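You operate a simulated robot arm through the tools that you are given. There is no shell and no other tool.

You are at the controls of a simulated two-armed robot. One attempt, no reset.

JOB
Soak the orange-banded bundle from the shelf in the soak trough under the black weight.
Fine: purple drain lever down, fill to the line by the green lever under the trough, shut it; leave the other controls. Set down upright: what you pick out.

Only the result counts: the job must be done as asked and must still hold three seconds after the hand-in. Knocking over, shifting, dropping, spilling or breaking anything else fails it.

ROBOT AND FRAMES
Two 7-joint arms with two-finger parallel grippers on one trunk that stands fixed in place. Base frame: the origin is at the foot of the trunk, x ahead of it, y to its left, z up; the work surface is at about z = 0.806. Units: m, rad, N and s.
The left shoulder is at [0.071, 0.156, 1.405], the right one opposite. Each reaches about 1.231 m from its shoulder. Payload 3.91 kg a hand.
The TCP of each hand is the grasp point between the finger pads, 0.03 m short of the fingertips. In the tool frame z runs along the fingers and y along their closing line. Largest opening 0.11 m; finger width 0.02, thickness 0.01; the body of the gripper, 0.048 by 0.112 m, starts 0.055 m behind the TCP.
Orientation is told as [roll, pitch, yaw] about the base's x, y, z axes, in that order, counted from this pose: with the fingers straight down and closing along the base's y, the tool's x points along the base's -x, its y along +y and its z along -z.

CONTROLS
- The arms move only by the tool move_arm. It takes "left_increments", "right_increments" or both (then of equal length, played together; a hand with none holds still); each is text: rows parted by semicolons, each of 7 numbers parted by spaces: the shift along the base's x, y, z in m, then the turn, a rotation vector about the base's x, y, z in rad, then the finger opening in m, from 0 to 0.11. In form: dx dy dz ax ay az jaw; .... A call has 1 to 20 rows; each row shifts and turns the commanded pose from where the row before left it. A row lasts 0.2 s, in which the tool goes at most 0.05 m and 0.15 rad; a call with a longer step from one row to the next is refused whole, and so is a gripper value outside its range. A pose out of reach is approached as far as the arm can. The call stops where the force on the tool passes 50 N (or 10 N more than at its start, if that is more) or the arm is blocked; 0.2 s more then pass. Each finger travels about 0.108 m/s and halts on what it meets, pressing with about 40 N; the grip force reading is that of the motor and also rises with nothing between the fingers. The clock runs only during rows and for 0.2 s after the last one: add rows that do not move to give the fingers time. It gives the time, the measured TCP pose, the force on the tool (base axes), the opening and the grip force at its end, in the units of the frame above (readings bear some noise), with the torque about the TCP (base axes, N m) and any sound that the robot's microphone picked up.
- Cameras (640 x 400 px; columns grow to the right, rows downward): "scene" is now at [0.1287, 0.05, 1.642]; the picture's right is [0.52, -0.85, -0.00], its down [-0.41, -0.25, -0.88] and it looks along [0.75, 0.45, -0.48] (base axes); focal length 270 px, centre (320, 200). "left" rides on the left gripper at [0.072, -0.017, -0.103] in its tool frame; the picture's right is [0.23, 0.97, 0.00], its down [-0.76, 0.18, -0.62] and it looks along [-0.61, 0.14, 0.78] (tool axes); focal length 222 px, centre (320, 200). "right" rides on the right gripper at [0.072, 0.017, -0.103] in its tool frame; the picture's right is [-0.23, 0.97, 0.00], its down [-0.76, -0.18, -0.62] and it looks along [-0.61, -0.14, 0.78] (tool axes); focal length 222 px, centre (320, 200). There is no depth. A picture from a camera that has moved, and an enlarged one, comes with that camera's place and axes in the base frame and with its lens.
- snapshot(camera): a new picture of that camera. It takes no simulated time.
- move_column(by): slides the trunk up (or, below 0, down) by that many m; the arms and the scene camera ride with it, the base frame stays. It gives what a move gives, with no picture.
- pan_tilt(pan, tilt): turns the head with the scene camera to pan (to the left, within 1.501 rad either way) and tilt (down, from -0.506 to 1.204), counted from straight ahead of the robot. It gives what a move gives.
- zoom(camera, box): a new picture of the part [left, top, right, bottom] of that camera's present view, enlarged. It takes no simulated time.
- hand_in(): hands the job in; it is judged then, once.

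Places have to be worked out from the pictures, the camera data and where the tool is seen. Open the grippers and draw the arms clear of the work before you hand the job in, unless the task says otherwise.

The tools are called as a command line: name --argument value ..., lists and objects as JSON in quotes. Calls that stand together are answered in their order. move_arm: Moves the arms, as the interface text tells. Its arguments: {"type":"object","properties":{"left_increments":{"type":"string"},"right_increments":{"type":"string"}},"required":[]} The other tools are called the same way: move_column (by) moves the trunk up or down; pan_tilt (pan, tilt) turns the head that bears the scene camera; snapshot (camera) takes a picture; zoom (camera, box) takes an enlarged picture of a part of a camera's view; hand_in () hands the job in.

At the start:

```text
clock: 0.0
left_ee_pos: [0.5654, 0.5486, 1.5171]
left_tcp_rot: [0.001, 0.0, -0.001]
left_force: [0.0, -0.5, -0.5]
left_ft_torque: [-0.01, -0.02, -0.02]
left_width: 0.1099
left_gripper_force: 0.0
right_ee_pos: [0.6409, 0.0298, 1.5352]
right_tcp_rot: [0.0, 0.002, 0.002]
right_force: [0.1, 0.5, -0.2]
right_ft_torque: [-0.01, 0.01, -0.01]
right_width: 0.1098
right_gripper_force: 0.0
trunk travel left (down, up): [-0.85, 0.09]
head pan, tilt (commanded): [0.546, 0.503]
```

scene: 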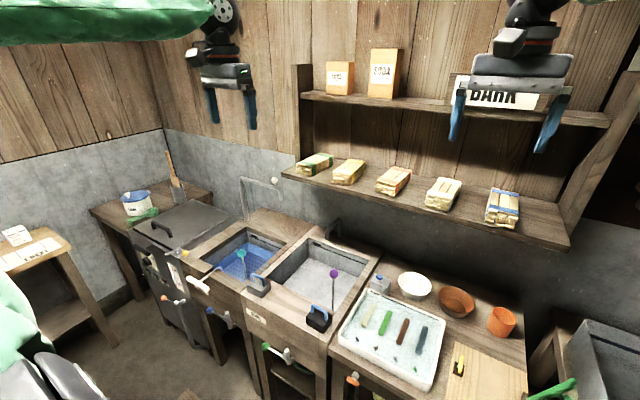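
right: 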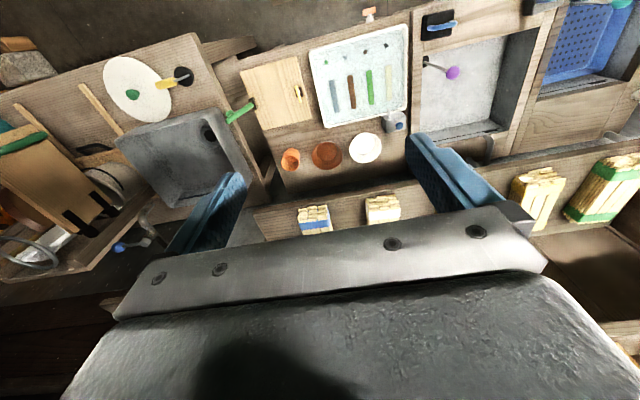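
left: 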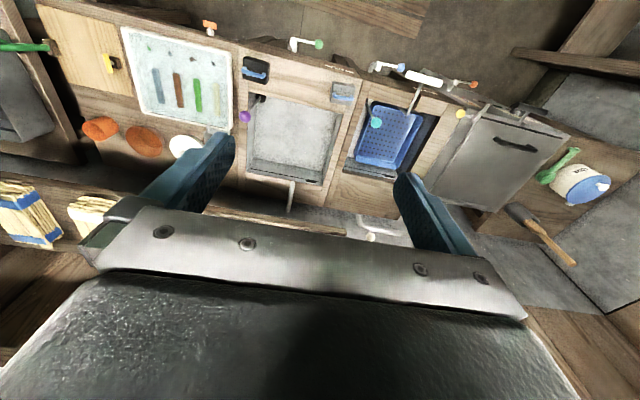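

I start by looking closer at the shelf with the bundles, the trough, and its levers before moving anything.

zoom --camera "scene" --box '[280, 130, 540, 260]'

zoom --camera "scene" --box '[220, 220, 400, 390]'

zoom --camera "scene" --box '[100, 180, 300, 330]'

zoom --camera "left" --box '[220, 20, 480, 220]'

```text
2.46 times, centred on (410, 195) of scene
camera zoom: at [0.1287, 0.05, 1.642], right [0.52, -0.85, 0.0], down [-0.41, -0.25, -0.88], along [0.75, 0.45, -0.48], focal length 664 px, centre (98, 212)
```

zoom: 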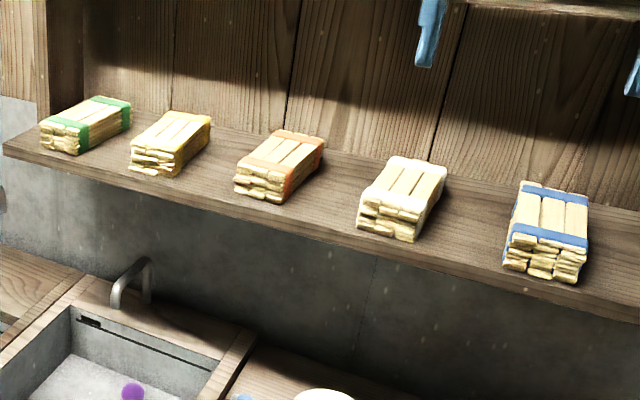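

```text
2.35 times, centred on (310, 305) of scene
camera zoom: at [0.1287, 0.05, 1.642], right [0.52, -0.85, 0.0], down [-0.41, -0.25, -0.88], along [0.75, 0.45, -0.48], focal length 635 px, centre (344, -47)
```

zoom: 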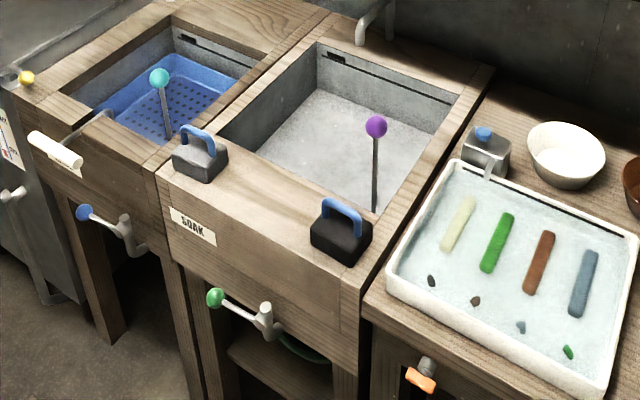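

```text
2.67 times, centred on (200, 255) of scene
camera zoom: at [0.1287, 0.05, 1.642], right [0.52, -0.85, 0.0], down [-0.41, -0.25, -0.88], along [0.75, 0.45, -0.48], focal length 720 px, centre (640, 53)
```

zoom: 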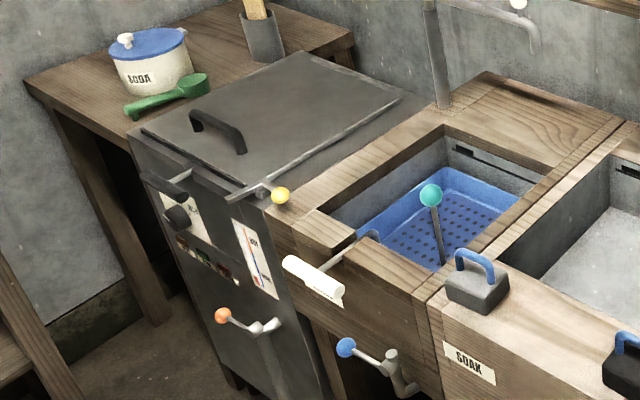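

```text
2.00 times, centred on (350, 120) of left
camera zoom: at [0.4936, 0.5314, 1.6212], right [-0.23, 0.97, 0.0], down [0.76, 0.18, 0.62], along [0.61, 0.14, -0.78], focal length 444 px, centre (260, 360)
```

zoom: 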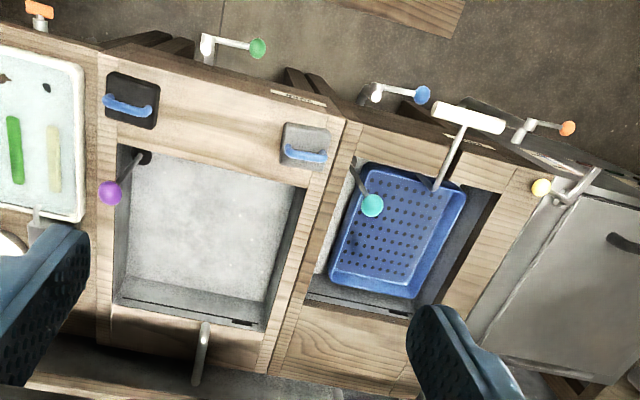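

The trough labelled SOAK holds the purple lever at its front-right corner. The black and grey weights stand on its front ledge, and I put the orange bundle at about [0.9, 0.25, 1.28]. I zoom in on the levers and the fill line.

zoom --camera "scene" --box '[290, 230, 390, 340]'

zoom --camera "left" --box '[220, 60, 350, 200]'

zoom --camera "scene" --box '[240, 310, 340, 400]'

zoom --camera "scene" --box '[280, 210, 400, 280]'

```text
3.64 times, centred on (340, 285) of scene
camera zoom: at [0.1287, 0.05, 1.642], right [0.52, -0.85, 0.0], down [-0.41, -0.25, -0.88], along [0.75, 0.45, -0.48], focal length 981 px, centre (247, -109)
```

zoom: 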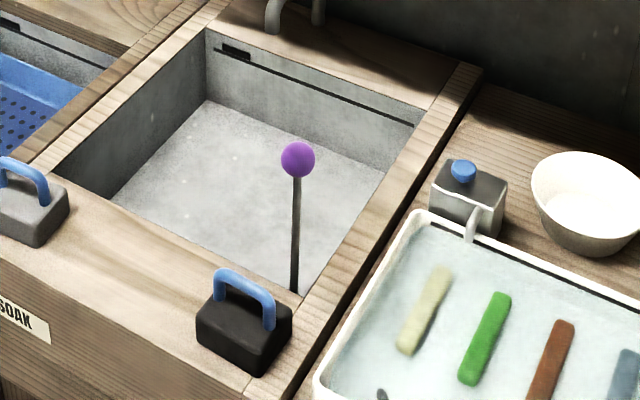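

```text
2.86 times, centred on (285, 130) of left
camera zoom: at [0.4936, 0.5314, 1.6212], right [-0.23, 0.97, 0.0], down [0.76, 0.18, 0.62], along [0.61, 0.14, -0.78], focal length 635 px, centre (420, 400)
```

zoom: 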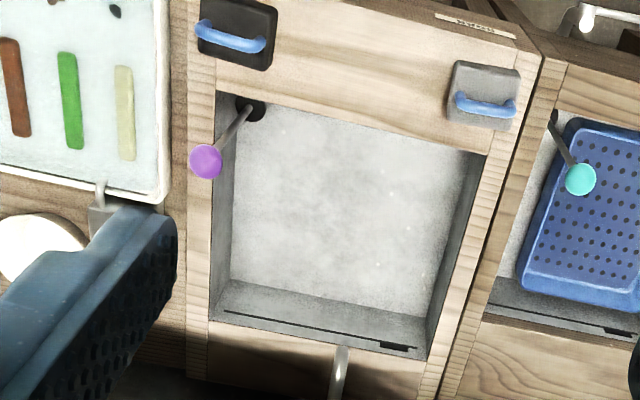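

```text
4.44 times, centred on (290, 355) of scene
camera zoom: at [0.1287, 0.05, 1.642], right [0.52, -0.85, 0.0], down [-0.41, -0.25, -0.88], along [0.75, 0.45, -0.48], focal length 1199 px, centre (453, -489)
```

zoom: 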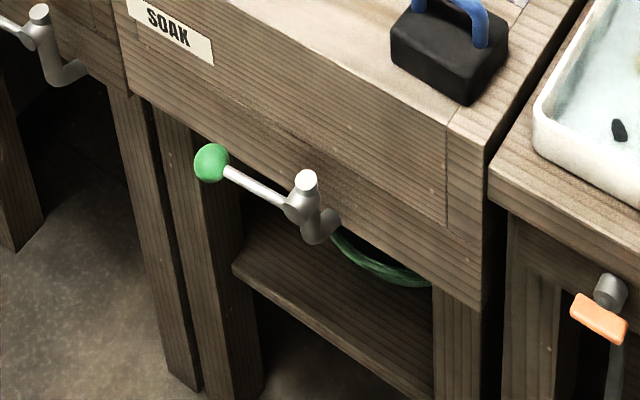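

```text
5.33 times, centred on (340, 245) of scene
camera zoom: at [0.1287, 0.05, 1.642], right [0.52, -0.85, 0.0], down [-0.41, -0.25, -0.88], along [0.75, 0.45, -0.48], focal length 1439 px, centre (213, -40)
```

zoom: 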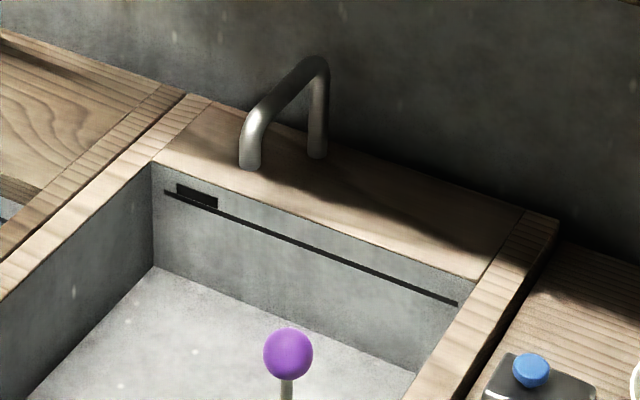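

The fill line sits on the back wall at about z≈0.775, and the purple lever stands upright from the trough floor. I lower the left hand in front of the trough so its wrist camera can see the lever's pivot.

move_arm --left_increments "-0.01 -0.015 -0.045 0 0 0 0.11; -0.01 -0.015 -0.045 0 0 0 0.11; -0.01 -0.015 -0.045 0 0 0 0.11; -0.01 -0.015 -0.045 0 0 0 0.11; -0.01 -0.015 -0.045 0 0 0 0.11; -0.01 -0.015 -0.045 0 0 0 0.11; -0.01 -0.015 -0.045 0 0 0 0.11"

snapshot --camera "left"

snapshot --camera "scene"

```text
clock: 1.6
left_ee_pos: [0.4984, 0.4401, 1.2]
left_tcp_rot: [-0.001, 0.003, 0.0]
left_force: [0.9, 0.5, 0.5]
left_ft_torque: [0.01, 0.02, 0.0]
left_width: 0.11
left_gripper_force: 0.0
right_ee_pos: [0.6411, 0.0305, 1.5357]
right_tcp_rot: [0.001, 0.003, 0.0]
right_force: [0.2, -0.3, -0.3]
right_ft_torque: [-0.01, 0.0, -0.01]
right_width: 0.1099
right_gripper_force: 0.1
trunk travel left (down, up): [-0.85, 0.09]
head pan, tilt (commanded): [0.546, 0.503]
```

```text
taken
camera left: at [0.4258, 0.4231, 1.3035], right [-0.23, 0.97, 0.0], down [0.76, 0.18, 0.62], along [0.61, 0.14, -0.78], focal length 222 px, centre (320, 200)
```

left: 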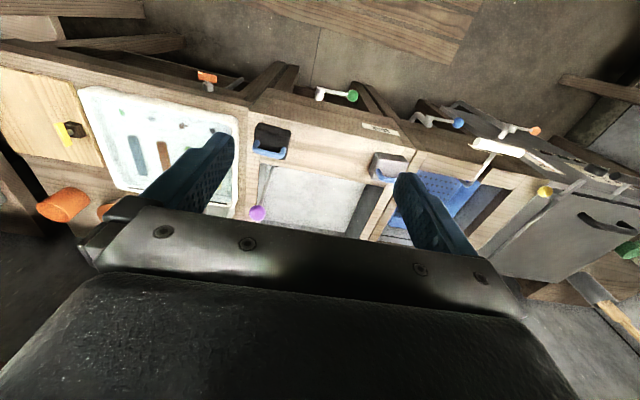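

```text
taken
camera scene: at [0.13, 0.0502, 1.6419], right [0.52, -0.85, 0.0], down [-0.41, -0.25, -0.88], along [0.75, 0.45, -0.48], focal length 270 px, centre (320, 200)
```

scene: 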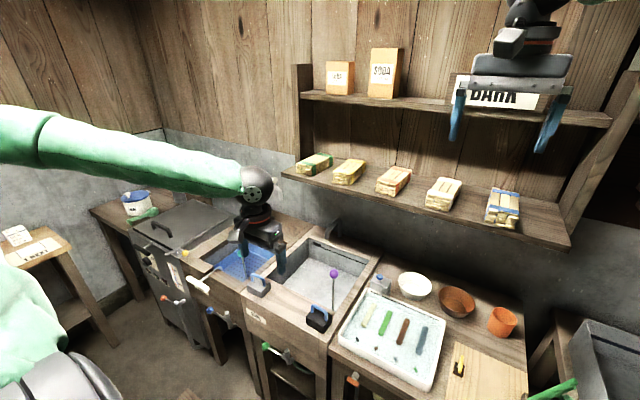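

The wrist camera sees mostly its own gripper, so I tilt the left hand forward to bring the trough lever and shelf into the unobstructed part of the view.

move_arm --left_increments "-0.01 0 0 0 -0.15 0 0.11; -0.01 0 0 0 -0.15 0 0.11; -0.01 0 0 0 -0.15 0 0.11; -0.01 0 0 0 -0.15 0 0.11; -0.01 0 -0.02 0 -0.15 0 0.11"

snapshot --camera "left"

```text
clock: 2.8
left_ee_pos: [0.4995, 0.4832, 1.1741]
left_tcp_rot: [-0.005, -0.749, 0.004]
left_force: [-0.5, 0.0, 0.3]
left_ft_torque: [0.0, -0.02, -0.01]
left_width: 0.1101
left_gripper_force: 0.1
left hand out of reach, approached as far as the arm can: row 3, 4, 5
right_ee_pos: [0.6384, 0.0303, 1.536]
right_tcp_rot: [-0.002, 0.001, -0.001]
right_force: [0.1, 0.0, 0.1]
right_ft_torque: [0.02, 0.03, -0.02]
right_width: 0.1098
right_gripper_force: 0.0
trunk travel left (down, up): [-0.85, 0.09]
head pan, tilt (commanded): [0.546, 0.503]
```

```text
taken
camera left: at [0.3766, 0.4665, 1.2005], right [-0.17, 0.97, -0.16], down [0.13, 0.18, 0.97], along [0.98, 0.14, -0.16], focal length 222 px, centre (320, 200)
```

left: 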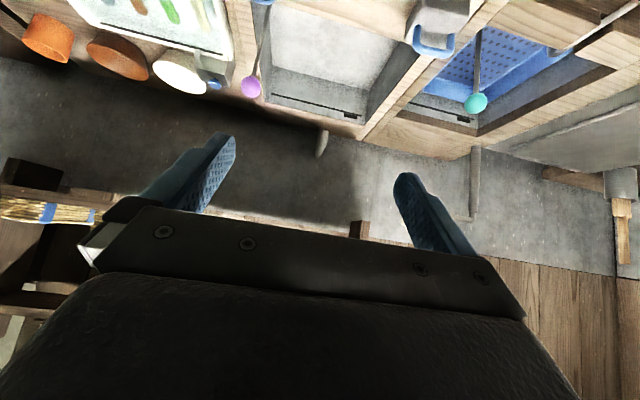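

The camera is now upside down, with picture-down being base-up. I zoom in on the lever and the shelf in this view.

zoom --camera "left" --box '[200, 0, 420, 130]'

zoom --camera "left" --box '[400, 0, 560, 130]'

```text
2.91 times, centred on (310, 65) of left
camera zoom: at [0.3766, 0.4665, 1.2005], right [-0.17, 0.97, -0.16], down [0.13, 0.18, 0.97], along [0.98, 0.14, -0.16], focal length 646 px, centre (349, 593)
```

zoom: 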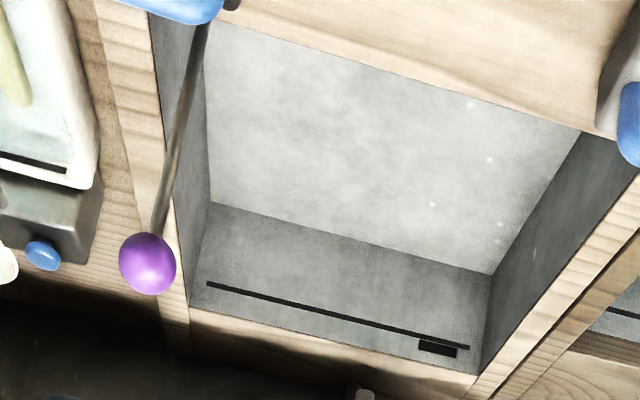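

```text
3.08 times, centred on (480, 65) of left
camera zoom: at [0.3766, 0.4665, 1.2005], right [-0.17, 0.97, -0.16], down [0.13, 0.18, 0.97], along [0.98, 0.14, -0.16], focal length 684 px, centre (-172, 615)
```

zoom: 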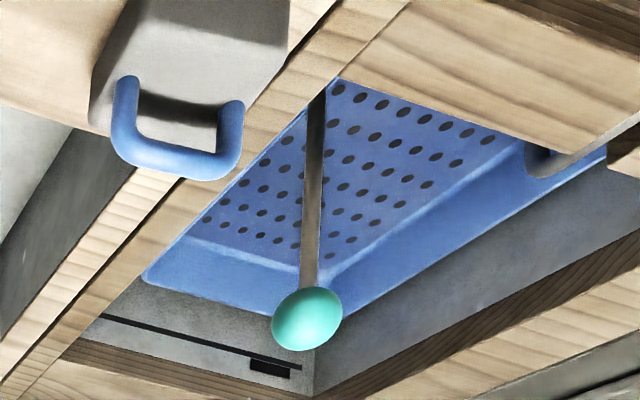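

The rod runs straight from the trough floor up to the knob, but its pivot direction isn't visible from the front. I bring the right hand in as a side camera, yawed and rolled toward +y and well above the counter, to see how the lever is hinged.

move_arm --right_increments "-0.01 0 -0.03 0 0 0.15 0.11; -0.01 0 -0.03 0 0 0.15 0.11; -0.01 0 -0.03 0 0 0.15 0.11; 0 0 -0.03 0 0 0.15 0.11; 0 0 -0.03 0 0 0.15 0.11; 0 0 -0.03 0 0 0.15 0.11; 0 0 -0.03 0 0 0.15 0.11; 0 0 -0.03 0 0 0.15 0.11; 0 0 -0.03 0 0 0.15 0.11; 0 0 -0.03 0 0 0.15 0.11; 0.01 0 -0.03 0.15 0 0.07 0.11; 0.01 0 -0.03 0.15 0 0 0.11; 0.01 0.01 -0.03 0.15 0 0 0.11; 0.01 0.01 -0.03 0.15 0 0 0.11; 0.01 0.01 -0.03 0.15 0 0 0.11"

snapshot --camera "right"

snapshot --camera "scene"

```text
refused: row 11 steps farther than a row can; nothing moved
```

```text
taken
camera right: at [0.5663, 0.0473, 1.6407], right [0.23, 0.97, 0.0], down [0.76, -0.18, 0.62], along [0.61, -0.14, -0.78], focal length 222 px, centre (320, 200)
```

right: 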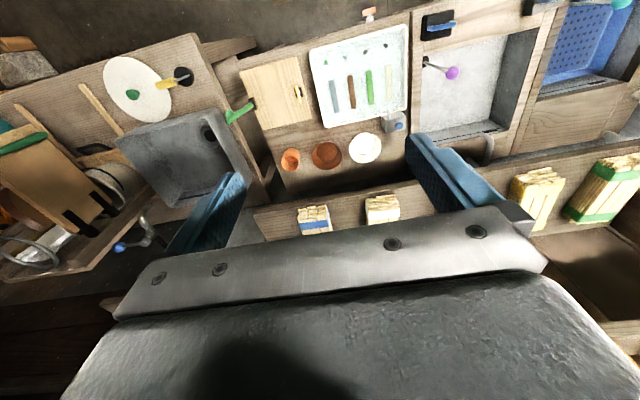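

```text
taken
camera scene: at [0.128, 0.0513, 1.6421], right [0.52, -0.85, 0.0], down [-0.41, -0.25, -0.88], along [0.75, 0.45, -0.48], focal length 270 px, centre (320, 200)
```

scene: 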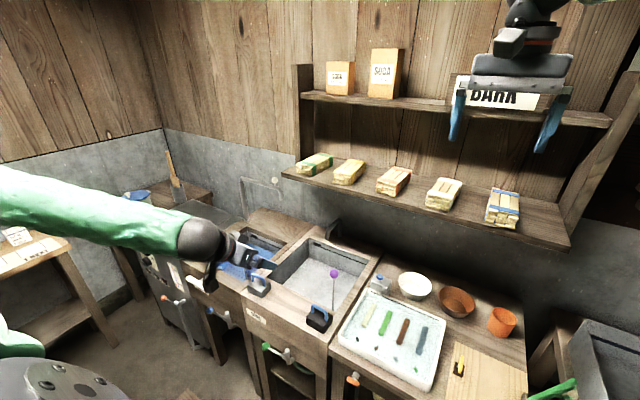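

The combined rotation in row 11 was too large, so the whole call was refused. I split the last yaw step from the roll and send it again.

move_arm --right_increments "-0.01 0 -0.03 0 0 0.15 0.11; -0.01 0 -0.03 0 0 0.15 0.11; -0.01 0 -0.03 0 0 0.15 0.11; 0 0 -0.03 0 0 0.15 0.11; 0 0 -0.03 0 0 0.15 0.11; 0 0 -0.03 0 0 0.15 0.11; 0 0 -0.03 0 0 0.15 0.11; 0 0 -0.03 0 0 0.15 0.11; 0 0 -0.03 0 0 0.15 0.11; 0 0 -0.03 0 0 0.15 0.11; 0 0 0 0 0 0.07 0.11; 0.01 0 -0.03 0.15 0 0 0.11; 0.01 0 -0.03 0.15 0 0 0.11; 0.01 0.01 -0.03 0.15 0 0 0.11; 0.01 0.01 -0.03 0.15 0 0 0.11; 0.01 0.01 -0.03 0.15 0 0 0.11"

snapshot --camera "right"

snapshot --camera "scene"

```text
clock: 6.2
left_ee_pos: [0.5005, 0.4828, 1.1744]
left_tcp_rot: [-0.002, -0.75, 0.002]
left_force: [0.2, 0.4, 0.0]
left_ft_torque: [0.05, 0.01, 0.02]
left_width: 0.1099
left_gripper_force: 0.1
right_ee_pos: [0.6139, 0.0302, 1.2364]
right_tcp_rot: [0.015, -0.097, 1.395]
right_force: [0.3, 0.6, -0.1]
right_ft_torque: [-0.02, 0.01, 0.01]
right_width: 0.11
right_gripper_force: 0.1
right hand out of reach, approached as far as the arm can: row 10, 11, 12, 13, 14, 15, 16
trunk travel left (down, up): [-0.85, 0.09]
head pan, tilt (commanded): [0.546, 0.503]
```

```text
taken
camera right: at [0.584, -0.0482, 1.3333], right [-0.92, 0.39, 0.04], down [0.31, 0.65, 0.69], along [0.25, 0.65, -0.72], focal length 222 px, centre (320, 200)
```

right: 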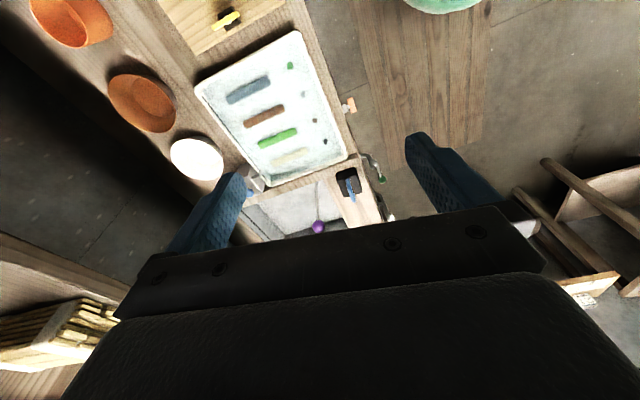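

```text
taken
camera scene: at [0.1288, 0.0506, 1.6419], right [0.52, -0.85, 0.0], down [-0.41, -0.25, -0.88], along [0.75, 0.45, -0.48], focal length 270 px, centre (320, 200)
```

scene: 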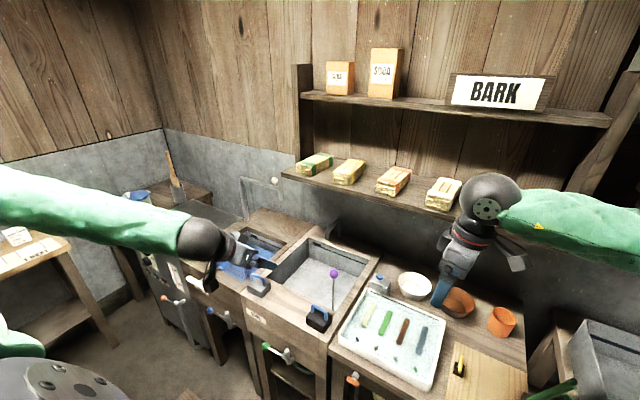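

The right wrist hit its yaw limit, so I'll skip the side view. The rod stands straight over the black drain disc, which looks like a plug rod that presses down. I bring the left hand back to fingers-down and close its fingers to press the knob.

move_arm --left_increments "0 0 0 0 0.15 0 0; 0 0 0 0 0.15 0 0; 0 0 0 0 0.15 0 0; 0 0 0 0 0.15 0 0; 0 0 0 0 0.15 0 0; 0 0 0 0 0 0 0"

```text
clock: 7.6
left_ee_pos: [0.5003, 0.4841, 1.1755]
left_tcp_rot: [0.0, 0.003, -0.001]
left_force: [-0.4, -0.5, -0.2]
left_ft_torque: [0.01, -0.03, 0.01]
left_width: 0.0
left_gripper_force: 37.4
right_ee_pos: [0.6133, 0.0299, 1.2377]
right_tcp_rot: [0.016, -0.099, 1.392]
right_force: [-0.2, -0.3, 0.6]
right_ft_torque: [0.0, 0.01, 0.01]
right_width: 0.1099
right_gripper_force: 0.1
trunk travel left (down, up): [-0.85, 0.09]
head pan, tilt (commanded): [0.546, 0.503]
```

The commanded pose restarts from the measured one after an out-of-reach row. Now I bring the closed left fingers to about 10 cm above the purple knob, which I put at [0.754, 0.367, 0.963].

move_arm --left_increments "0.0364 -0.0167 -0.0108 0 0 0 0; 0.0364 -0.0167 -0.0108 0 0 0 0; 0.0364 -0.0167 -0.0108 0 0 0 0; 0.0364 -0.0167 -0.0108 0 0 0 0; 0.0364 -0.0167 -0.0108 0 0 0 0; 0.0364 -0.0167 -0.0108 0 0 0 0; 0.0364 -0.0167 -0.0108 0 0 0 0"

snapshot --camera "left"

zoom --camera "scene" --box '[260, 180, 420, 340]'

```text
clock: 9.2
left_ee_pos: [0.7618, 0.365, 1.0957]
left_tcp_rot: [0.002, 0.003, 0.001]
left_force: [0.7, -0.3, 0.1]
left_ft_torque: [0.02, 0.0, 0.03]
left_width: 0.0001
left_gripper_force: 37.7
right_ee_pos: [0.6156, 0.0296, 1.2355]
right_tcp_rot: [0.019, -0.097, 1.397]
right_force: [0.6, -0.2, 0.2]
right_ft_torque: [0.0, 0.02, 0.01]
right_width: 0.1103
right_gripper_force: 0.1
trunk travel left (down, up): [-0.85, 0.09]
head pan, tilt (commanded): [0.546, 0.503]
```

```text
taken
camera left: at [0.6888, 0.3487, 1.1988], right [-0.23, 0.97, 0.0], down [0.76, 0.18, 0.62], along [0.61, 0.14, -0.78], focal length 222 px, centre (320, 200)
```

left: 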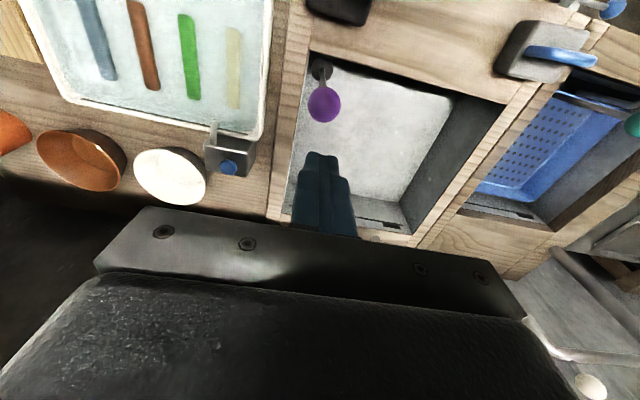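

```text
2.50 times, centred on (340, 260) of scene
camera zoom: at [0.1312, 0.0494, 1.6418], right [0.52, -0.85, 0.0], down [-0.41, -0.25, -0.88], along [0.75, 0.46, -0.48], focal length 675 px, centre (270, 50)
```

zoom: 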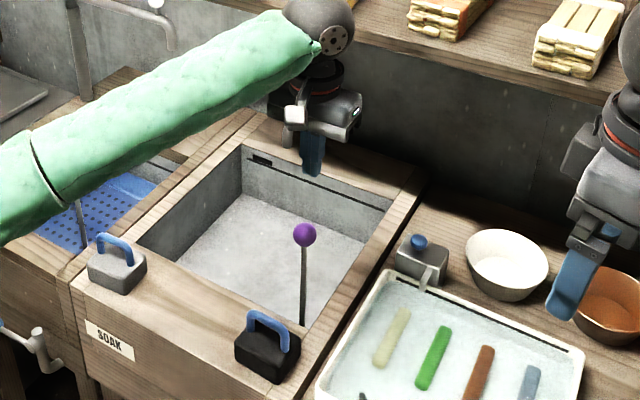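

The left camera puts the knob near [0.752, 0.366, 0.963], with the base disc on the floor directly below it. I zoom in on the base before pressing.

zoom --camera "left" --box '[280, 40, 380, 140]'

zoom --camera "left" --box '[560, 70, 640, 150]'

```text
4.00 times, centred on (330, 90) of left
camera zoom: at [0.6888, 0.3487, 1.1988], right [-0.23, 0.97, 0.0], down [0.76, 0.18, 0.62], along [0.61, 0.14, -0.78], focal length 888 px, centre (280, 640)
```

zoom: 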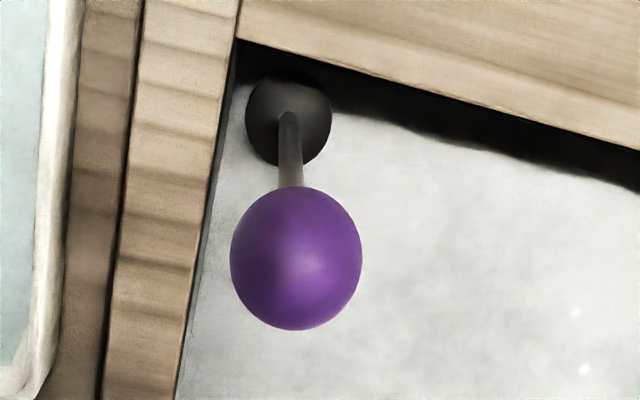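

```text
5.00 times, centred on (600, 110) of left
camera zoom: at [0.6888, 0.3487, 1.1988], right [-0.23, 0.97, 0.0], down [0.76, 0.18, 0.62], along [0.61, 0.14, -0.78], focal length 1111 px, centre (-1080, 650)
```

zoom: 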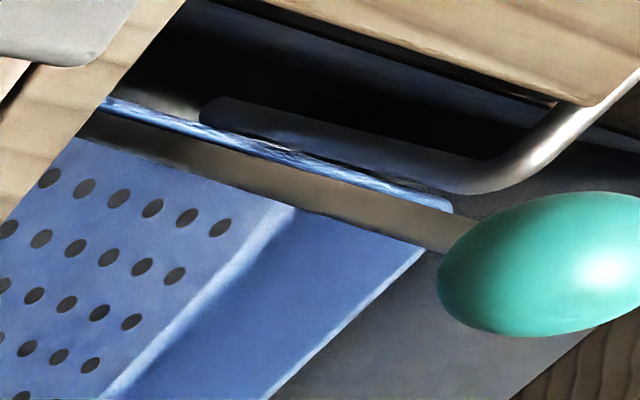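

The base is a dark round plug on a rod, so pushing straight down should close the drain. I centre over the knob, come down to just above it, and then press in small steps.

move_arm --left_increments "-0.009 0.001 -0.02 0 0 0 0; 0 0 -0.03 0 0 0 0; 0 0 -0.02 0 0 0 0; 0 0 -0.01 0 0 0 0; 0 0 -0.01 0 0 0 0; 0 0 -0.005 0 0 0 0"

zoom --camera "scene" --box '[260, 180, 420, 340]'

zoom --camera "left" --box '[240, 20, 400, 240]'

```text
clock: 10.6
left_ee_pos: [0.7465, 0.3686, 1.0041]
left_tcp_rot: [0.001, 0.0, -0.001]
left_force: [-0.1, -0.8, 0.2]
left_ft_torque: [0.0, -0.01, -0.01]
left_width: 0.0
left_gripper_force: 37.8
right_ee_pos: [0.6139, 0.0305, 1.2362]
right_tcp_rot: [0.019, -0.098, 1.394]
right_force: [-0.3, -0.2, 0.1]
right_ft_torque: [0.04, 0.02, -0.02]
right_width: 0.1101
right_gripper_force: 0.1
trunk travel left (down, up): [-0.85, 0.09]
head pan, tilt (commanded): [0.546, 0.503]
```

```text
2.50 times, centred on (340, 260) of scene
camera zoom: at [0.1287, 0.0499, 1.642], right [0.52, -0.85, 0.0], down [-0.41, -0.25, -0.88], along [0.75, 0.45, -0.48], focal length 675 px, centre (270, 50)
```

zoom: 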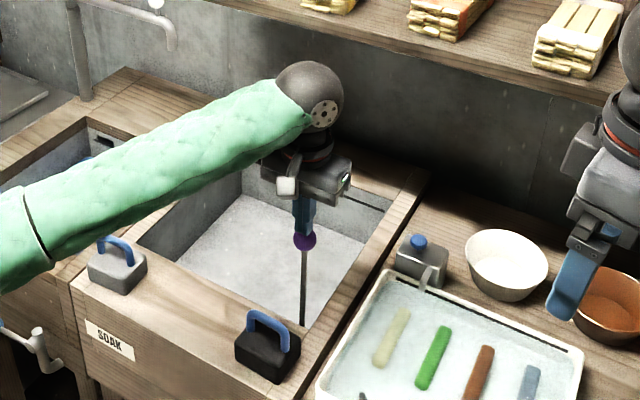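

```text
1.82 times, centred on (320, 130) of left
camera zoom: at [0.6739, 0.3509, 1.1073], right [-0.23, 0.97, 0.0], down [0.76, 0.18, 0.62], along [0.61, 0.14, -0.78], focal length 404 px, centre (320, 327)
```

zoom: 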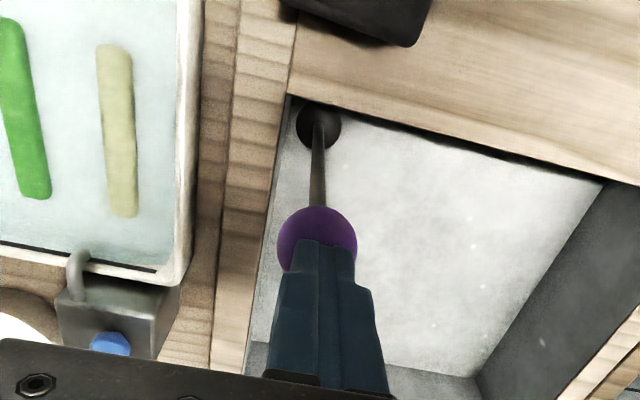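

The fingertips are right over the knob with no contact force yet, so I press down in small steps.

move_arm --left_increments "0.002 -0.001 -0.006 0 0 0 0; 0 0 -0.006 0 0 0 0; 0 0 -0.006 0 0 0 0; 0 0 -0.006 0 0 0 0"

zoom --camera "left" --box '[240, 20, 400, 240]'

```text
clock: 11.6
left_ee_pos: [0.7481, 0.3663, 0.9768]
left_tcp_rot: [0.0, 0.001, 0.0]
left_force: [-0.2, 0.3, 0.1]
left_ft_torque: [-0.01, -0.01, -0.01]
left_width: 0.0
left_gripper_force: 37.8
right_ee_pos: [0.615, 0.0301, 1.2363]
right_tcp_rot: [0.017, -0.097, 1.394]
right_force: [0.9, 0.3, 0.6]
right_ft_torque: [-0.02, -0.01, 0.02]
right_width: 0.1098
right_gripper_force: 0.0
trunk travel left (down, up): [-0.85, 0.09]
head pan, tilt (commanded): [0.546, 0.503]
```

```text
1.82 times, centred on (320, 130) of left
camera zoom: at [0.6767, 0.3493, 1.0815], right [-0.23, 0.97, 0.0], down [0.76, 0.18, 0.62], along [0.61, 0.14, -0.78], focal length 404 px, centre (320, 327)
```

zoom: 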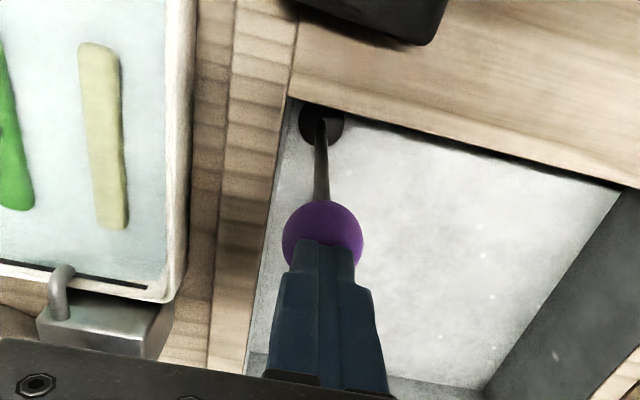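

The knob seems to be moving down with very little force. I keep pressing until it bottoms out.

move_arm --left_increments "0 0 -0.008 0 0 0 0; 0 0 -0.008 0 0 0 0; 0 0 -0.008 0 0 0 0; 0 0 -0.008 0 0 0 0; 0 0 -0.008 0 0 0 0"

zoom --camera "left" --box '[240, 20, 400, 240]'

zoom --camera "scene" --box '[260, 180, 420, 340]'

```text
clock: 12.3
left_ee_pos: [0.7481, 0.3673, 0.9704]
left_tcp_rot: [-0.001, -0.014, -0.001]
left_force: [-22.7, -4.5, 33.7]
left_ft_torque: [-0.11, 0.65, -0.05]
left_width: 0.0
left_gripper_force: 37.4
right_ee_pos: [0.6114, 0.0287, 1.2384]
right_tcp_rot: [0.015, -0.099, 1.396]
right_force: [0.9, 0.4, 0.5]
right_ft_torque: [-0.01, -0.01, 0.0]
right_width: 0.1099
right_gripper_force: 0.0
trunk travel left (down, up): [-0.85, 0.09]
head pan, tilt (commanded): [0.546, 0.503]
stopped in row 3 (left hand): the force on the tool passed its limit at 61 N (the readings are from after the stop); the commanded pose is now the measured one
```

```text
1.82 times, centred on (320, 130) of left
camera zoom: at [0.6756, 0.3503, 1.0741], right [-0.23, 0.97, -0.01], down [0.75, 0.18, 0.63], along [0.62, 0.14, -0.77], focal length 404 px, centre (320, 327)
```

zoom: 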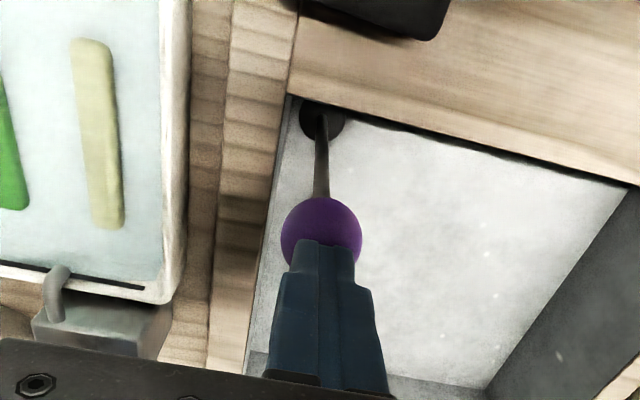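

```text
2.50 times, centred on (340, 260) of scene
camera zoom: at [0.1249, 0.0489, 1.6426], right [0.52, -0.85, 0.0], down [-0.41, -0.25, -0.88], along [0.75, 0.46, -0.48], focal length 675 px, centre (270, 50)
```

zoom: 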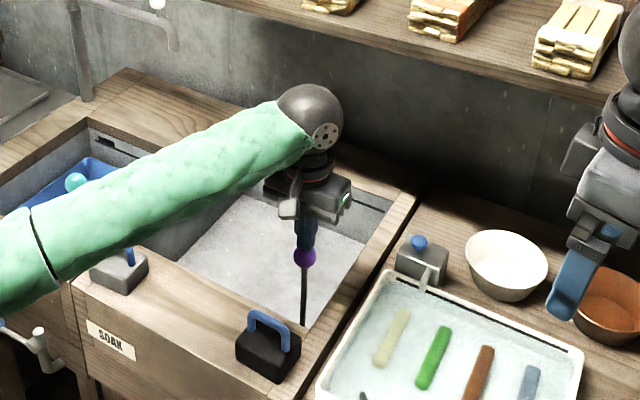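

The press stopped at 61 N with the knob about 3.5 cm lower, so it has probably reached its end stop. I lift off gently and check that it stays down.

move_arm --left_increments "0 0 0.01 0 0 0 0; 0 0 0.03 0 0 0 0; 0 0 0.04 0 0 0 0; 0 0 0.04 0 0 0 0"

zoom --camera "left" --box '[240, 20, 400, 240]'

zoom --camera "scene" --box '[260, 180, 420, 340]'

```text
clock: 13.3
left_ee_pos: [0.7541, 0.37, 1.0873]
left_tcp_rot: [-0.002, -0.009, 0.001]
left_force: [-0.3, 0.2, 0.3]
left_ft_torque: [0.02, 0.01, -0.01]
left_width: 0.0
left_gripper_force: 37.4
right_ee_pos: [0.6153, 0.0299, 1.2352]
right_tcp_rot: [0.017, -0.098, 1.394]
right_force: [-0.1, 0.6, 0.2]
right_ft_torque: [0.0, -0.01, 0.0]
right_width: 0.1101
right_gripper_force: 0.1
trunk travel left (down, up): [-0.85, 0.09]
head pan, tilt (commanded): [0.546, 0.503]
```

```text
1.82 times, centred on (320, 130) of left
camera zoom: at [0.6802, 0.3521, 1.1898], right [-0.23, 0.97, 0.0], down [0.76, 0.18, 0.63], along [0.61, 0.14, -0.78], focal length 404 px, centre (320, 327)
```

zoom: 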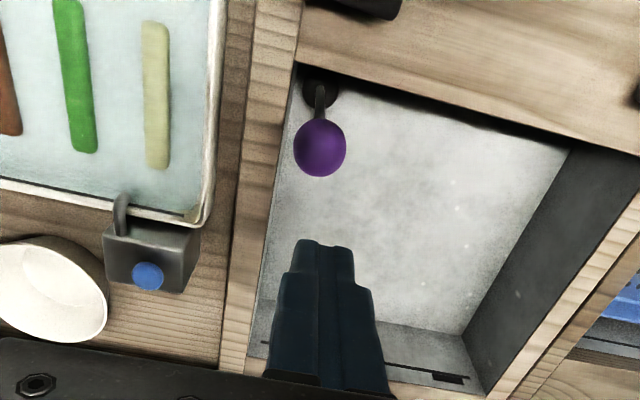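

```text
2.50 times, centred on (340, 260) of scene
camera zoom: at [0.1294, 0.0498, 1.6418], right [0.52, -0.85, 0.0], down [-0.41, -0.25, -0.88], along [0.75, 0.45, -0.48], focal length 675 px, centre (270, 50)
```

zoom: 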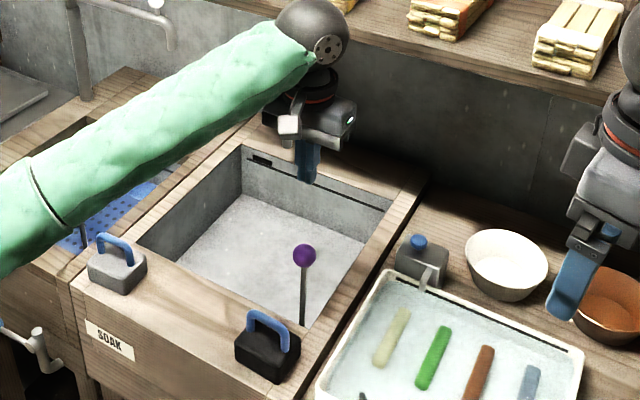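

The knob has stayed down at z≈0.926, so the drain lever is set. Next I pull the left hand back and up toward the orange bundle with a forward tilt, and move the right arm aside.

move_arm --left_increments "-0.045 -0.005 0.01 0 0 0 0.11; -0.045 -0.005 0.015 0 0 0 0.11; -0.02 -0.0157 0.04 0 0 0 0.11; 0 -0.0157 0.04 0 -0.135 0 0.11; 0 -0.0157 0.04 0 -0.135 0 0.11; 0 -0.0157 0.04 0 -0.135 0 0.11; 0 -0.0157 0.04 0 -0.135 0 0.11; 0 -0.0157 0.04 0 -0.135 0 0.11; 0 -0.0157 0.04 0 -0.135 0 0.11" --right_increments "-0.012 -0.03 0.02 0 0 -0.15 0.11; -0.012 -0.03 0.02 0 0 -0.15 0.11; -0.012 -0.03 0.02 0 0 -0.15 0.11; -0.012 -0.03 0.02 0 0 -0.15 0.11; -0.012 -0.03 0.02 0 0 -0.15 0.11; -0.012 -0.03 0.02 0 0 -0.15 0.11; -0.012 -0.03 0.02 0 0 -0.15 0.11; -0.012 -0.03 0.02 0 0 -0.15 0.11; -0.012 -0.03 0.02 0 0 -0.15 0.11"

snapshot --camera "left"

snapshot --camera "scene"

```text
clock: 15.3
left_ee_pos: [0.6404, 0.245, 1.3912]
left_tcp_rot: [0.001, -0.822, -0.001]
left_force: [-0.7, -0.7, -0.8]
left_ft_torque: [-0.01, 0.0, 0.01]
left_width: 0.1098
left_gripper_force: 0.0
right_ee_pos: [0.5069, -0.2426, 1.4173]
right_tcp_rot: [0.017, -0.098, 0.045]
right_force: [0.3, -0.1, 0.5]
right_ft_torque: [0.01, 0.02, -0.01]
right_width: 0.1102
right_gripper_force: 0.0
trunk travel left (down, up): [-0.85, 0.09]
head pan, tilt (commanded): [0.546, 0.503]
```

```text
taken
camera left: at [0.5159, 0.2272, 1.4093], right [-0.16, 0.97, -0.17], down [0.06, 0.18, 0.98], along [0.99, 0.14, -0.09], focal length 222 px, centre (320, 200)
```

left: 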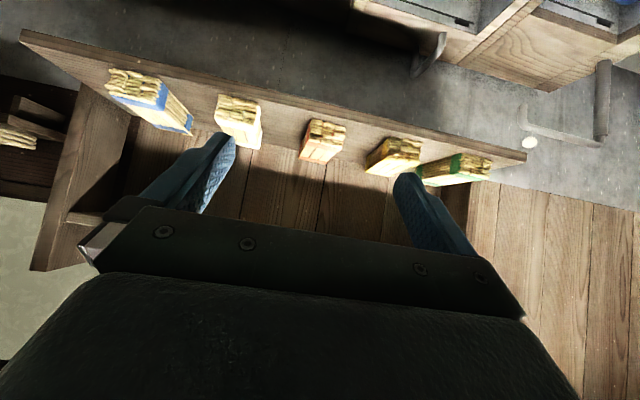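

```text
taken
camera scene: at [0.1276, 0.0472, 1.6421], right [0.52, -0.85, 0.0], down [-0.41, -0.25, -0.88], along [0.75, 0.46, -0.48], focal length 270 px, centre (320, 200)
```

scene: 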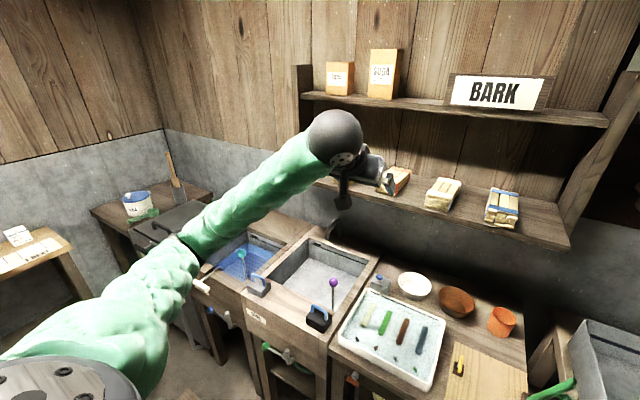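

The left camera shows the orange bundle between the fingers, slightly low and ahead. I zoom in for an exact fix on it and on the upper shelf edge.

zoom --camera "left" --box '[240, 80, 440, 205]'

zoom --camera "scene" --box '[290, 60, 450, 220]'

```text
3.20 times, centred on (340, 142) of left
camera zoom: at [0.5159, 0.2272, 1.4093], right [-0.16, 0.97, -0.17], down [0.06, 0.18, 0.98], along [0.99, 0.14, -0.09], focal length 711 px, centre (256, 384)
```

zoom: 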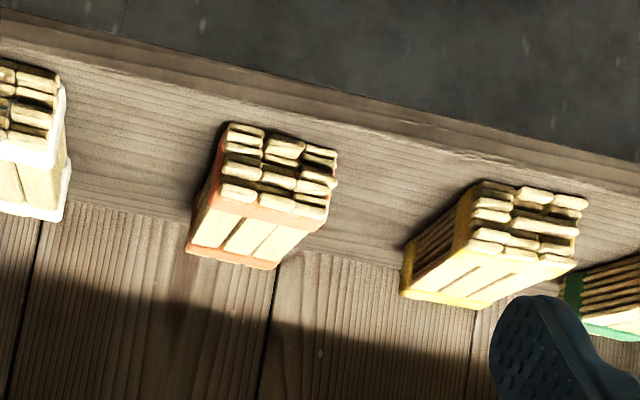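

```text
2.50 times, centred on (370, 140) of scene
camera zoom: at [0.1276, 0.0472, 1.6421], right [0.52, -0.85, 0.0], down [-0.41, -0.25, -0.88], along [0.75, 0.46, -0.48], focal length 675 px, centre (195, 350)
```

zoom: 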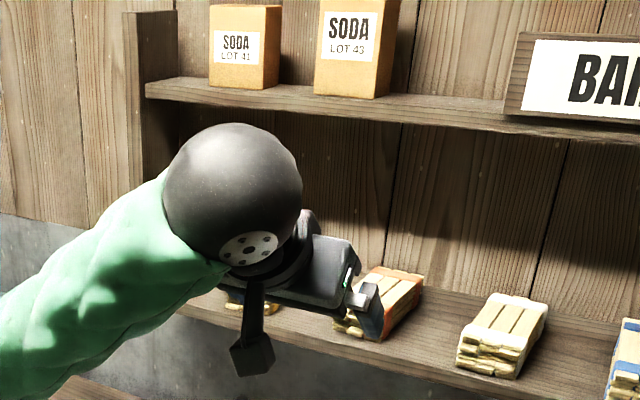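

By my fix the bundle spans x 0.84–0.96, y 0.235–0.292 and z 1.26–1.295. I need the upper shelf's front edge to choose a safe tilt, so I raise the trunk 9 cm for a vertical stereo baseline on the scene camera.

zoom --camera "scene" --box '[280, 60, 480, 220]'

move_column --by 0.09

zoom --camera "scene" --box '[280, 60, 480, 220]'

snapshot --camera "left"

```text
2.50 times, centred on (380, 140) of scene
camera zoom: at [0.1276, 0.0472, 1.6421], right [0.52, -0.85, 0.0], down [-0.41, -0.25, -0.88], along [0.75, 0.46, -0.48], focal length 675 px, centre (170, 350)
```

zoom: 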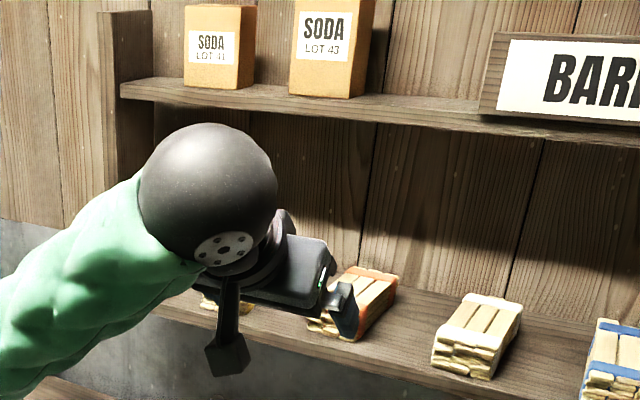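

```text
clock: 16.5
left_ee_pos: [0.6419, 0.2457, 1.4801]
left_tcp_rot: [-0.002, -0.819, 0.0]
left_force: [0.1, -0.6, -0.4]
left_ft_torque: [-0.04, -0.01, -0.02]
left_width: 0.1103
left_gripper_force: 0.0
right_ee_pos: [0.5066, -0.2403, 1.5063]
right_tcp_rot: [0.017, -0.098, 0.044]
right_force: [-0.7, 0.7, 0.3]
right_ft_torque: [0.0, 0.02, -0.02]
right_width: 0.1097
right_gripper_force: 0.1
trunk travel left (down, up): [-0.94, 0.0]
head pan, tilt (commanded): [0.546, 0.503]
```

```text
2.50 times, centred on (380, 140) of scene
camera zoom: at [0.1288, 0.0495, 1.7319], right [0.52, -0.85, 0.0], down [-0.41, -0.25, -0.88], along [0.75, 0.45, -0.48], focal length 675 px, centre (170, 350)
```

zoom: 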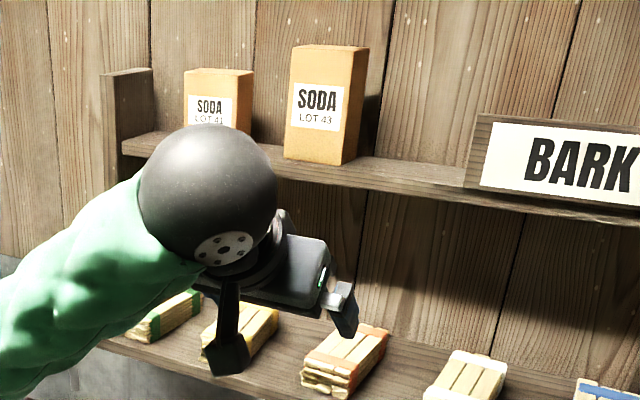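

```text
taken
camera left: at [0.5173, 0.2288, 1.4984], right [-0.15, 0.97, -0.17], down [0.07, 0.18, 0.98], along [0.99, 0.14, -0.09], focal length 222 px, centre (320, 200)
```

left: 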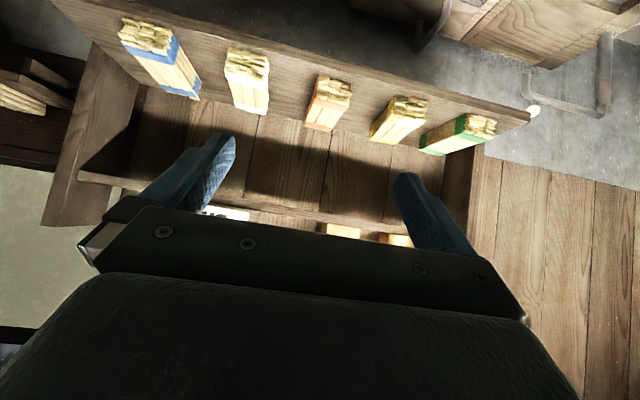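

The upper shelf's front edge comes out at about x≈1.05, z≈1.50, well behind the bundles, so a vertical grasp may be possible. I zoom the left camera for a more precise fix from this new height.

zoom --camera "left" --box '[240, 40, 440, 165]'

zoom --camera "left" --box '[220, 120, 420, 245]'

zoom --camera "scene" --box '[350, 150, 450, 220]'

```text
3.20 times, centred on (340, 102) of left
camera zoom: at [0.5173, 0.2288, 1.4984], right [-0.15, 0.97, -0.17], down [0.07, 0.18, 0.98], along [0.99, 0.14, -0.09], focal length 711 px, centre (256, 512)
```

zoom: 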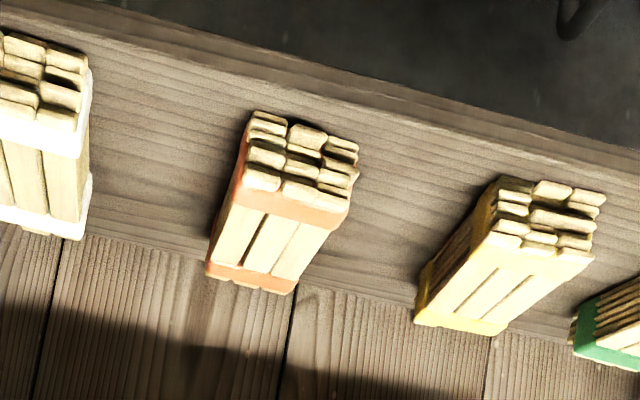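

```text
3.20 times, centred on (320, 182) of left
camera zoom: at [0.5173, 0.2288, 1.4984], right [-0.15, 0.97, -0.17], down [0.07, 0.18, 0.98], along [0.99, 0.14, -0.09], focal length 711 px, centre (320, 256)
```

zoom: 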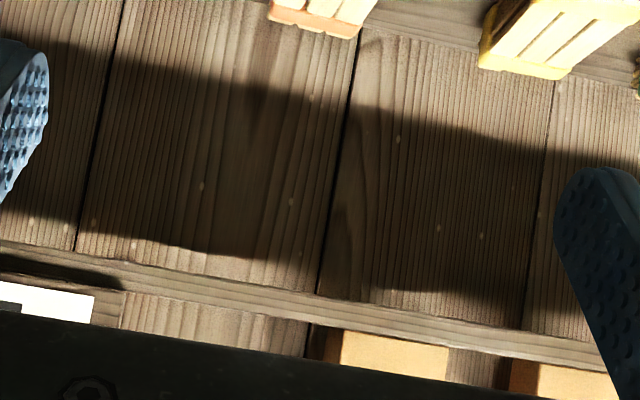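

```text
5.71 times, centred on (400, 185) of scene
camera zoom: at [0.1288, 0.0495, 1.7319], right [0.52, -0.85, 0.0], down [-0.41, -0.25, -0.88], along [0.75, 0.45, -0.48], focal length 1542 px, centre (-137, 286)
```

zoom: 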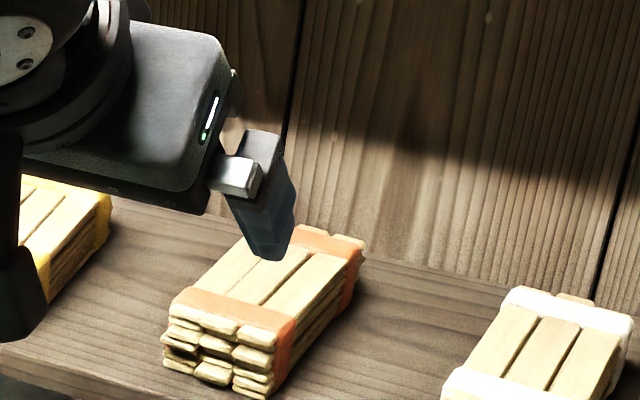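

Stereo now puts the bundle further back: front face x≈0.908, back x≈1.04, y≈0.24–0.31, shelf top z≈1.239 and bundle top z≈1.279. The upper shelf edge is at x≈1.05. I reduce the tilt to 0.4 rad and move to a pre-grasp above the bundle.

move_arm --left_increments "0.02 0.003 0 0 0.14 0 0.11; 0.04 0.004 0 0 0.14 0 0.11; 0.04 0.004 -0.01 0 0.14 0 0.11; 0.043 0.004 -0.015 0 0 0 0.11; 0.043 0.004 -0.02 0 0 0 0.11; 0.043 0.004 -0.02 0 0 0 0.11; 0.043 0.004 -0.025 0 0 0 0.11"

snapshot --camera "left"

zoom --camera "scene" --box '[300, 80, 460, 220]'

```text
clock: 18.1
left_ee_pos: [0.9174, 0.2709, 1.3876]
left_tcp_rot: [-0.003, -0.398, 0.0]
left_force: [0.8, 0.1, 0.2]
left_ft_torque: [0.01, 0.04, 0.02]
left_width: 0.1099
left_gripper_force: 0.0
right_ee_pos: [0.5096, -0.2408, 1.5065]
right_tcp_rot: [0.017, -0.095, 0.046]
right_force: [0.0, -0.8, 0.0]
right_ft_torque: [-0.03, -0.01, -0.02]
right_width: 0.11
right_gripper_force: 0.1
trunk travel left (down, up): [-0.94, 0.0]
head pan, tilt (commanded): [0.546, 0.503]
```

```text
taken
camera left: at [0.8111, 0.2542, 1.4543], right [-0.21, 0.97, -0.09], down [0.46, 0.18, 0.87], along [0.86, 0.14, -0.49], focal length 222 px, centre (320, 200)
```

left: 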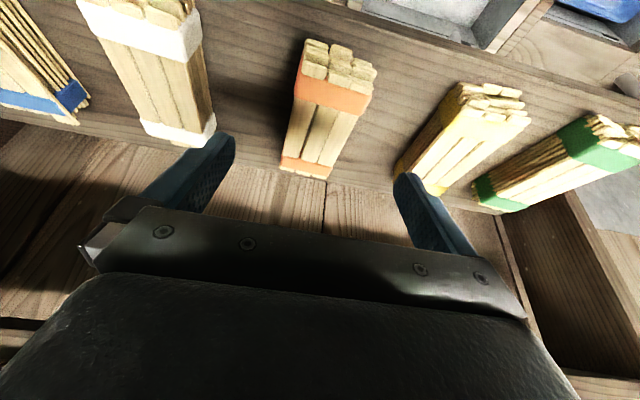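

```text
2.86 times, centred on (380, 150) of scene
camera zoom: at [0.1313, 0.0489, 1.7318], right [0.52, -0.85, 0.0], down [-0.41, -0.25, -0.88], along [0.75, 0.46, -0.48], focal length 771 px, centre (149, 343)
```

zoom: 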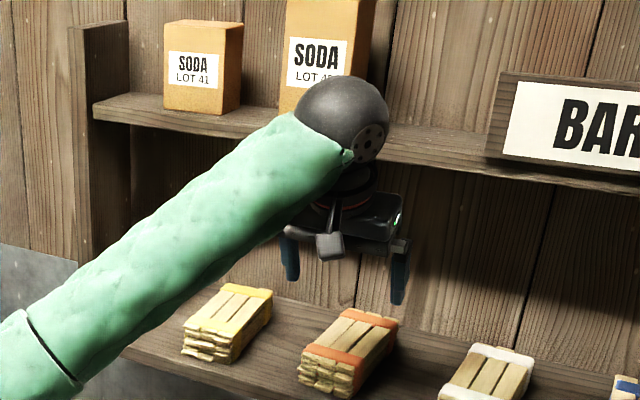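

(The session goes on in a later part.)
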